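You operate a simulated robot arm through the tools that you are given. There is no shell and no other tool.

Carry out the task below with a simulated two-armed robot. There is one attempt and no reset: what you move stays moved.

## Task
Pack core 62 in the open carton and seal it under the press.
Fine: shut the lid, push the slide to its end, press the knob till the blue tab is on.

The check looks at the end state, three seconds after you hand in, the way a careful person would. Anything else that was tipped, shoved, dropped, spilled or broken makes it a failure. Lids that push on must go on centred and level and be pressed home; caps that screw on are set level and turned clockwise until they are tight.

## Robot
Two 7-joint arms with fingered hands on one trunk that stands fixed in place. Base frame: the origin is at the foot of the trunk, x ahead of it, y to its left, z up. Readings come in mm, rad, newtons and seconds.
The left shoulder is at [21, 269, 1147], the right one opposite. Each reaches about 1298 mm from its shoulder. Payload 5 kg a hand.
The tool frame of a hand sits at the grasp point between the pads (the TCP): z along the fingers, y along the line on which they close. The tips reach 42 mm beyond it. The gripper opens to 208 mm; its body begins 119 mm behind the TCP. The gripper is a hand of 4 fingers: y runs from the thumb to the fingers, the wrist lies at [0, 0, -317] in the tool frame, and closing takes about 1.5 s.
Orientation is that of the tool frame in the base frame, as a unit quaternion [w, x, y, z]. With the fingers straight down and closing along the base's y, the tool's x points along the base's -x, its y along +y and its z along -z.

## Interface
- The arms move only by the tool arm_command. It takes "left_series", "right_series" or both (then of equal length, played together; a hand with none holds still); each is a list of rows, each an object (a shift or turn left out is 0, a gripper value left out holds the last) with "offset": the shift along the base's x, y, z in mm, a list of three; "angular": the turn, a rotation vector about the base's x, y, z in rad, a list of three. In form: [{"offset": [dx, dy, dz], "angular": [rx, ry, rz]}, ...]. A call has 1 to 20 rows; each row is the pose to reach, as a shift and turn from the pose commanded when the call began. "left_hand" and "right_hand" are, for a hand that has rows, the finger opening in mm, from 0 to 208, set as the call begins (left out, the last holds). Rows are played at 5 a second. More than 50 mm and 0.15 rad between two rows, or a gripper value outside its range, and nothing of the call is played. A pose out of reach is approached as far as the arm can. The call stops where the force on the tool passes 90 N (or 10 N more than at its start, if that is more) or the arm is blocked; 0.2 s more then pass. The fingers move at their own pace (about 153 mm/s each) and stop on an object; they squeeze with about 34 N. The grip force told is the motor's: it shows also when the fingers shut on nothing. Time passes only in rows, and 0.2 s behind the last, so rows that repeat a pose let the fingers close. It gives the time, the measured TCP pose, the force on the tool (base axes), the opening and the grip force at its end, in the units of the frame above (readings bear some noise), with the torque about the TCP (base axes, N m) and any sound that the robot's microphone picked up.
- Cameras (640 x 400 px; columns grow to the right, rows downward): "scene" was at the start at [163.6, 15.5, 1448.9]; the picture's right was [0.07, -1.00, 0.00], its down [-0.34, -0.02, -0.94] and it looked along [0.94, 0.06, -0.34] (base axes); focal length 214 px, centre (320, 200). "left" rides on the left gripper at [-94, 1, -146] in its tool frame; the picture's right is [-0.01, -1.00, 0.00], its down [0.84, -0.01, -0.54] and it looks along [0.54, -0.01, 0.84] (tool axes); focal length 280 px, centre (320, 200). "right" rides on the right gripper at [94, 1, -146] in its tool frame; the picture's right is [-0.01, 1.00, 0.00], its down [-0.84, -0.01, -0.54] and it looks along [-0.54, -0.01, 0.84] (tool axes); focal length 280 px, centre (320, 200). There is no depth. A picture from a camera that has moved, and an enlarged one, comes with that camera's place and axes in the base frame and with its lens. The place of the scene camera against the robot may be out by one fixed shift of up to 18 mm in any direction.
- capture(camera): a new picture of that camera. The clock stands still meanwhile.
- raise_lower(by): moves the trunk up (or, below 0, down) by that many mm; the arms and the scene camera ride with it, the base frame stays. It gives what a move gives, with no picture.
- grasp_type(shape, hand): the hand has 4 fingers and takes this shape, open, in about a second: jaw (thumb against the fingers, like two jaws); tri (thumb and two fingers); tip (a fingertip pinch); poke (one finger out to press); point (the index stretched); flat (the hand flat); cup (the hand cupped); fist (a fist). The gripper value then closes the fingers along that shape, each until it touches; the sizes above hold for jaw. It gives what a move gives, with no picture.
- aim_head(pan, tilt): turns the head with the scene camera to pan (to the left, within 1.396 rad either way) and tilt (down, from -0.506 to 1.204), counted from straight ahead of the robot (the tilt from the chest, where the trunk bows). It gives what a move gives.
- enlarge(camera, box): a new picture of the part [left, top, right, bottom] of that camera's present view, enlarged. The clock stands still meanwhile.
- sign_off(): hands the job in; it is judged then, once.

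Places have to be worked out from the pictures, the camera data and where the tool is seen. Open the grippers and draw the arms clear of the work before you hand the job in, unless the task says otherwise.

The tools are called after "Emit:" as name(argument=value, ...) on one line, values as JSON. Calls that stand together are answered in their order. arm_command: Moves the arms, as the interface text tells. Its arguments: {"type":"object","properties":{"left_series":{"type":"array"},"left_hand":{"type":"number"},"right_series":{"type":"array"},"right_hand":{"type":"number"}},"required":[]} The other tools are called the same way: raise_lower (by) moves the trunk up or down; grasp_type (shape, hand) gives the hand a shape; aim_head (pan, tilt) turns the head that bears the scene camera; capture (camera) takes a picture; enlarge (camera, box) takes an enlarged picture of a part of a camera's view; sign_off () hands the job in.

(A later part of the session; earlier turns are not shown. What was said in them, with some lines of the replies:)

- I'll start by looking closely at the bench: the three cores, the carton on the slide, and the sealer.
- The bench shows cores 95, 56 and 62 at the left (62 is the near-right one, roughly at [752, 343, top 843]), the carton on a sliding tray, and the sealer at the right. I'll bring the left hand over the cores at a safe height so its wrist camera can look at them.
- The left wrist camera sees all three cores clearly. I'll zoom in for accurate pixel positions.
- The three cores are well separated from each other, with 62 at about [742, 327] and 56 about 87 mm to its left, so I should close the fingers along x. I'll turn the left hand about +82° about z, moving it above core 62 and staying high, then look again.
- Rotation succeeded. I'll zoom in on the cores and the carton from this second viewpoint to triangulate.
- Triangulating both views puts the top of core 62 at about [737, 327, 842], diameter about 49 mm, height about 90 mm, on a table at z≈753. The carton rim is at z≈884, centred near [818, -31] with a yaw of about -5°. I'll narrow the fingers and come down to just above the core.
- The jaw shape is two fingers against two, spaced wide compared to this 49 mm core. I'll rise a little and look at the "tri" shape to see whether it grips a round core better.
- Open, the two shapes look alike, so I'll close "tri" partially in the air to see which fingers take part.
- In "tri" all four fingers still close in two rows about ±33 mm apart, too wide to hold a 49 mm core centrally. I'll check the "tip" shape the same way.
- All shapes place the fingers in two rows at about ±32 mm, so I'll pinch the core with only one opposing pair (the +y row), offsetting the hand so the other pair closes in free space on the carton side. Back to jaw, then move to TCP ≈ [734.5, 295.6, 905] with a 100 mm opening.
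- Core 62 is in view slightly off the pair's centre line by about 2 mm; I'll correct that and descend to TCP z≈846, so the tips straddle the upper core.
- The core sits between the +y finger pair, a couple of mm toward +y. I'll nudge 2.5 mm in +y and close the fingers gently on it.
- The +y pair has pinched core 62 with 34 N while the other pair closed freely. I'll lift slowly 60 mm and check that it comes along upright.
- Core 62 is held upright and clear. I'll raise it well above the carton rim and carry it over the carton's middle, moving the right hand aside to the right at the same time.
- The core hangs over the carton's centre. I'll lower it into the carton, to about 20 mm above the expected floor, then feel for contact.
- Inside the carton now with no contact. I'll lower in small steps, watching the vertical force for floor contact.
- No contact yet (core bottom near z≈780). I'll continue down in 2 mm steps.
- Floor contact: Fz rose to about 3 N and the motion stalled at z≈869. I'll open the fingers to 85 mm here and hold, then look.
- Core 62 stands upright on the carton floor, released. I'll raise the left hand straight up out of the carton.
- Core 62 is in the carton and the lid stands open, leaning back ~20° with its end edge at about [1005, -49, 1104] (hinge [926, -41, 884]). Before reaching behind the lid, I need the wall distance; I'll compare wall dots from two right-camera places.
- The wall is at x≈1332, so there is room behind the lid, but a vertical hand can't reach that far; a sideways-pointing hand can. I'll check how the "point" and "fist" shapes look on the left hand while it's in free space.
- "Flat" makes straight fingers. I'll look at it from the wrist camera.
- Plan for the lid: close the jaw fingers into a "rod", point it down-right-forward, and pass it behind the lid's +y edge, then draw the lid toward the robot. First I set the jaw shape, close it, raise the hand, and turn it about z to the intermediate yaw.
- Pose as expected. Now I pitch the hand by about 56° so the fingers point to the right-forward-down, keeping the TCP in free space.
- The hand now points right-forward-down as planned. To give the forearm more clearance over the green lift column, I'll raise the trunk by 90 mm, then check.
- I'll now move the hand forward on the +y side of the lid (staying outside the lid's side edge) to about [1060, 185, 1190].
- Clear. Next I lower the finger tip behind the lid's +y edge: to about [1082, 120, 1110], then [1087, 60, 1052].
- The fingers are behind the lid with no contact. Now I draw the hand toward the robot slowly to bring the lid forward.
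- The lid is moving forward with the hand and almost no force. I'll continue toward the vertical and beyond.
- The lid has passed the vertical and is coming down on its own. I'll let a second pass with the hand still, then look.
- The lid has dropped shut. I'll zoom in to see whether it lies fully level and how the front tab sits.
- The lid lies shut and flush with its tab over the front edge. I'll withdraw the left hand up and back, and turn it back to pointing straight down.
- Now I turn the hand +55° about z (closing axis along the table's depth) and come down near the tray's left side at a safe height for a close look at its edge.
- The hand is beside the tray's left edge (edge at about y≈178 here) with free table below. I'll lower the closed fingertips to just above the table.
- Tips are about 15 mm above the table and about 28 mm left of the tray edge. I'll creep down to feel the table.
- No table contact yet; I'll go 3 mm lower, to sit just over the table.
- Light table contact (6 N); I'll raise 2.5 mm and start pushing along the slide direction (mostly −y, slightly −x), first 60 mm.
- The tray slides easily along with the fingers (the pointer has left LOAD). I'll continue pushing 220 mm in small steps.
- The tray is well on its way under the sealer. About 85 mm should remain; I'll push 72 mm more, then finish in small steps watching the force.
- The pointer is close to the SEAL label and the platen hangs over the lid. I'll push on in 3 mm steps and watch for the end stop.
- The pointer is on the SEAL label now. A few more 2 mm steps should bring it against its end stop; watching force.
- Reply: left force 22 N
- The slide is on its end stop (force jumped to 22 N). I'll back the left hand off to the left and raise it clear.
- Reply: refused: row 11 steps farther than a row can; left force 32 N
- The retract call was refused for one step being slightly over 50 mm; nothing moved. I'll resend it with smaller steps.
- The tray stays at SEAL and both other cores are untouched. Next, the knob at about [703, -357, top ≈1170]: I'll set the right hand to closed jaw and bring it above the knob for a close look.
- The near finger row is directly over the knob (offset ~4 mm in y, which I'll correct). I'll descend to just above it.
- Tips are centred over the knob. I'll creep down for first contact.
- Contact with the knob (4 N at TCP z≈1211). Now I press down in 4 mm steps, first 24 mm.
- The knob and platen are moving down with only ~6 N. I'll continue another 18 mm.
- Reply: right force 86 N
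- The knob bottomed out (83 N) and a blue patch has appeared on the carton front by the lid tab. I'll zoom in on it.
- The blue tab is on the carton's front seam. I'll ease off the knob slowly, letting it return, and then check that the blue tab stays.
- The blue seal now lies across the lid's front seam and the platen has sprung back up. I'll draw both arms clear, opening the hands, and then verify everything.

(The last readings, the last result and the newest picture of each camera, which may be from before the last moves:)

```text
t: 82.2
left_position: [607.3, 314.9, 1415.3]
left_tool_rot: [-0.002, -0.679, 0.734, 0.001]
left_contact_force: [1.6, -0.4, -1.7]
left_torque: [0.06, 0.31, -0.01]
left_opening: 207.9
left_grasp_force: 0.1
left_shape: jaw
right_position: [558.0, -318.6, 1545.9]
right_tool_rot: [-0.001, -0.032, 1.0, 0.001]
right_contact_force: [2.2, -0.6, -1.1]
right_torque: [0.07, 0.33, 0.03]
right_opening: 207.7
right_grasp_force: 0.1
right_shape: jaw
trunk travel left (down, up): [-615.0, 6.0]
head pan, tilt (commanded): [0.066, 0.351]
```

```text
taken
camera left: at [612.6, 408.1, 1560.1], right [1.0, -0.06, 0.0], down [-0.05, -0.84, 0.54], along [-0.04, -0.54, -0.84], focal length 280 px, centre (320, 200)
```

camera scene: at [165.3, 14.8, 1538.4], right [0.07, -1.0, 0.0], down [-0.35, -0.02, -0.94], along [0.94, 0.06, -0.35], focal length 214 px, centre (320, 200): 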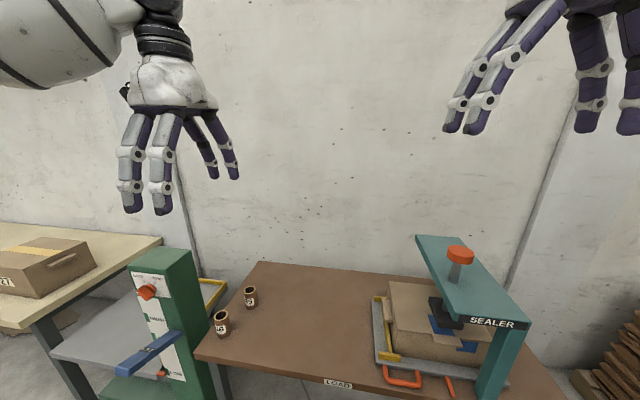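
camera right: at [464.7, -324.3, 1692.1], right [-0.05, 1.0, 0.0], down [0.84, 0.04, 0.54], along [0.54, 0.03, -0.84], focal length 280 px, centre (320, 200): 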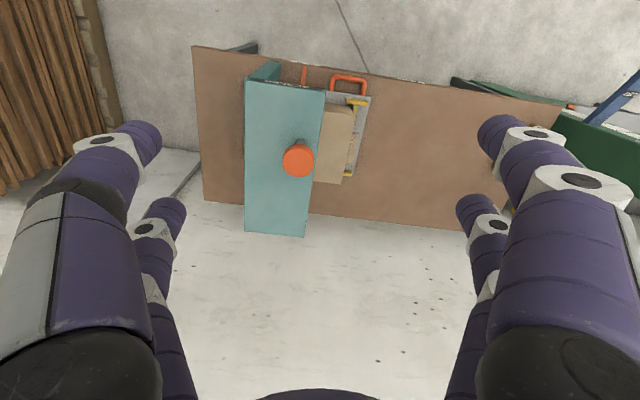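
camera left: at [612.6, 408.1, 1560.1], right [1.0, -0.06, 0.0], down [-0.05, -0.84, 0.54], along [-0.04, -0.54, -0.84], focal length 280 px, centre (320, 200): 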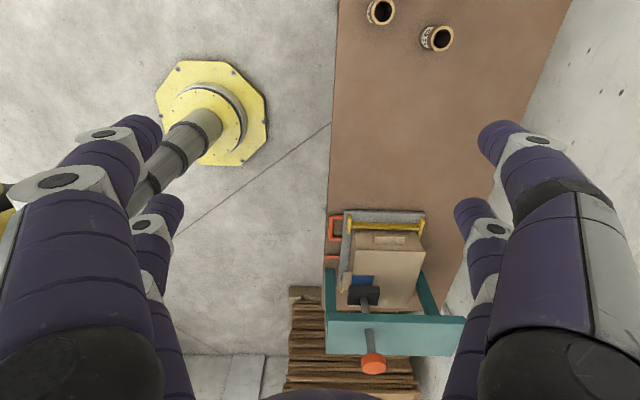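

I'll verify the final state with close-ups: the seal, the lid, the pointer against SEAL, and the two remaining cores.

Emit:
enlarge(camera="scene", box=[360, 270, 520, 400])

Emit:
enlarge(camera="left", box=[310, 190, 480, 390])

Emit:
enlarge(camera="right", box=[240, 50, 400, 200])

Emit:
enlarge(camera="scene", box=[190, 260, 300, 360])

```text
3.08 times, centred on (440, 335) of scene
camera zoom: at [165.3, 14.8, 1538.4], right [0.07, -1.0, 0.0], down [-0.35, -0.02, -0.94], along [0.94, 0.06, -0.35], focal length 660 px, centre (-49, -215)
```

zoom: 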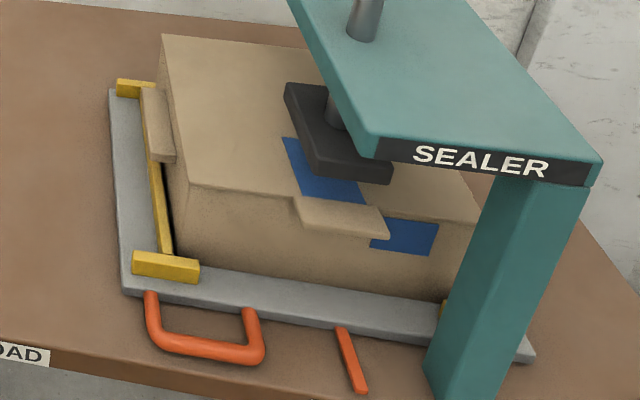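

```text
2.00 times, centred on (395, 290) of left
camera zoom: at [612.6, 408.1, 1560.1], right [1.0, -0.06, 0.0], down [-0.05, -0.84, 0.54], along [-0.04, -0.54, -0.84], focal length 561 px, centre (170, 20)
```

zoom: 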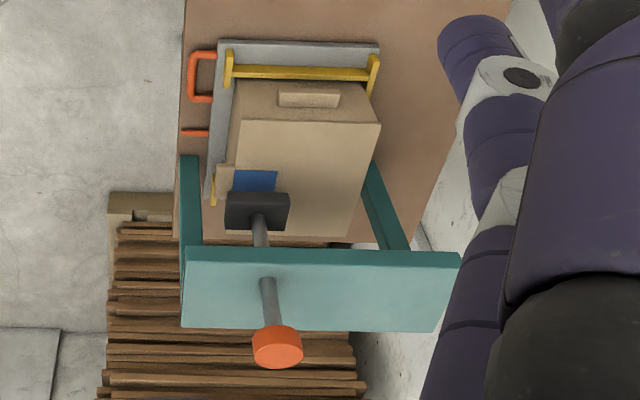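

```text
2.67 times, centred on (320, 125) of right
camera zoom: at [464.7, -324.3, 1692.1], right [-0.05, 1.0, 0.0], down [0.84, 0.04, 0.54], along [0.54, 0.03, -0.84], focal length 748 px, centre (320, 400)
```

zoom: 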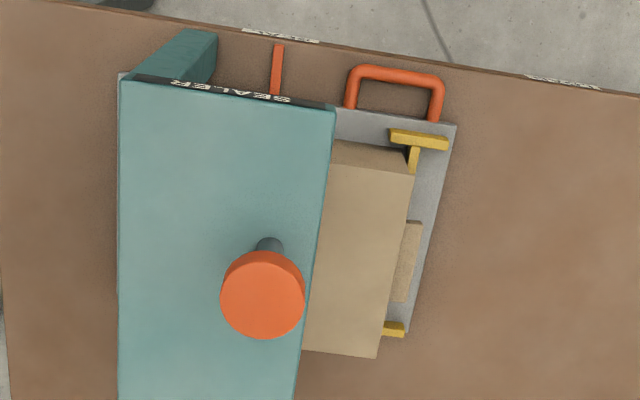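

```text
4.00 times, centred on (245, 310) of scene
camera zoom: at [165.3, 14.8, 1538.4], right [0.07, -1.0, 0.0], down [-0.35, -0.02, -0.94], along [0.94, 0.06, -0.35], focal length 858 px, centre (620, -240)
```

zoom: 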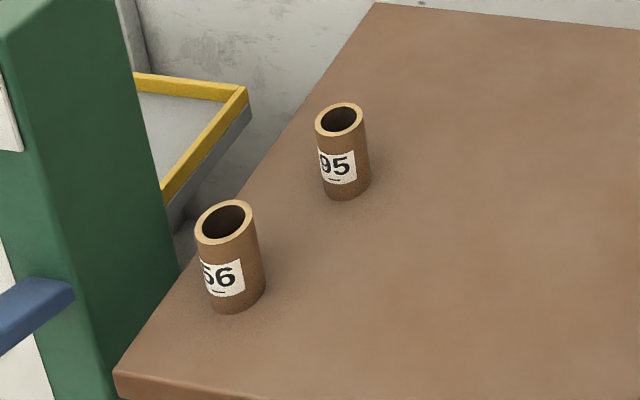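

The pictures show core 62 inside the closed carton, with the lid level and the slide at its end with its pointer on SEAL. The blue tab lies across the seam, the platen is back up, and cores 56 and 95 stand untouched. Both hands are open and clear, so I hand the job in.

Emit:
sign_off()

```text
The job is handed in.
```

Core 62 is packed in the carton, the lid is shut, the slide is at its end under the press, and the blue tab is on. I handed the job in, but no verdict has come back.

- **Core:** Core 62 stands upright on the carton floor. Cores 56 and 95 were not touched.
- **Lid:** It lies flush, with its tab over the front edge. It fell shut by itself once pushed past vertical; I did not press it by hand, but the press then pushed down on its front edge.
- **Slide:** I pushed it until it hit the stop, about 22 N. The pointer sits on the SEAL label.
- **Seal:** I pressed the knob until it bottomed out at about 83 N. The blue tab came on across the front seam and stayed on after the knob came back up.

Both hands are open and clear of the work. I raised the trunk 90 mm for clearance and left it there.
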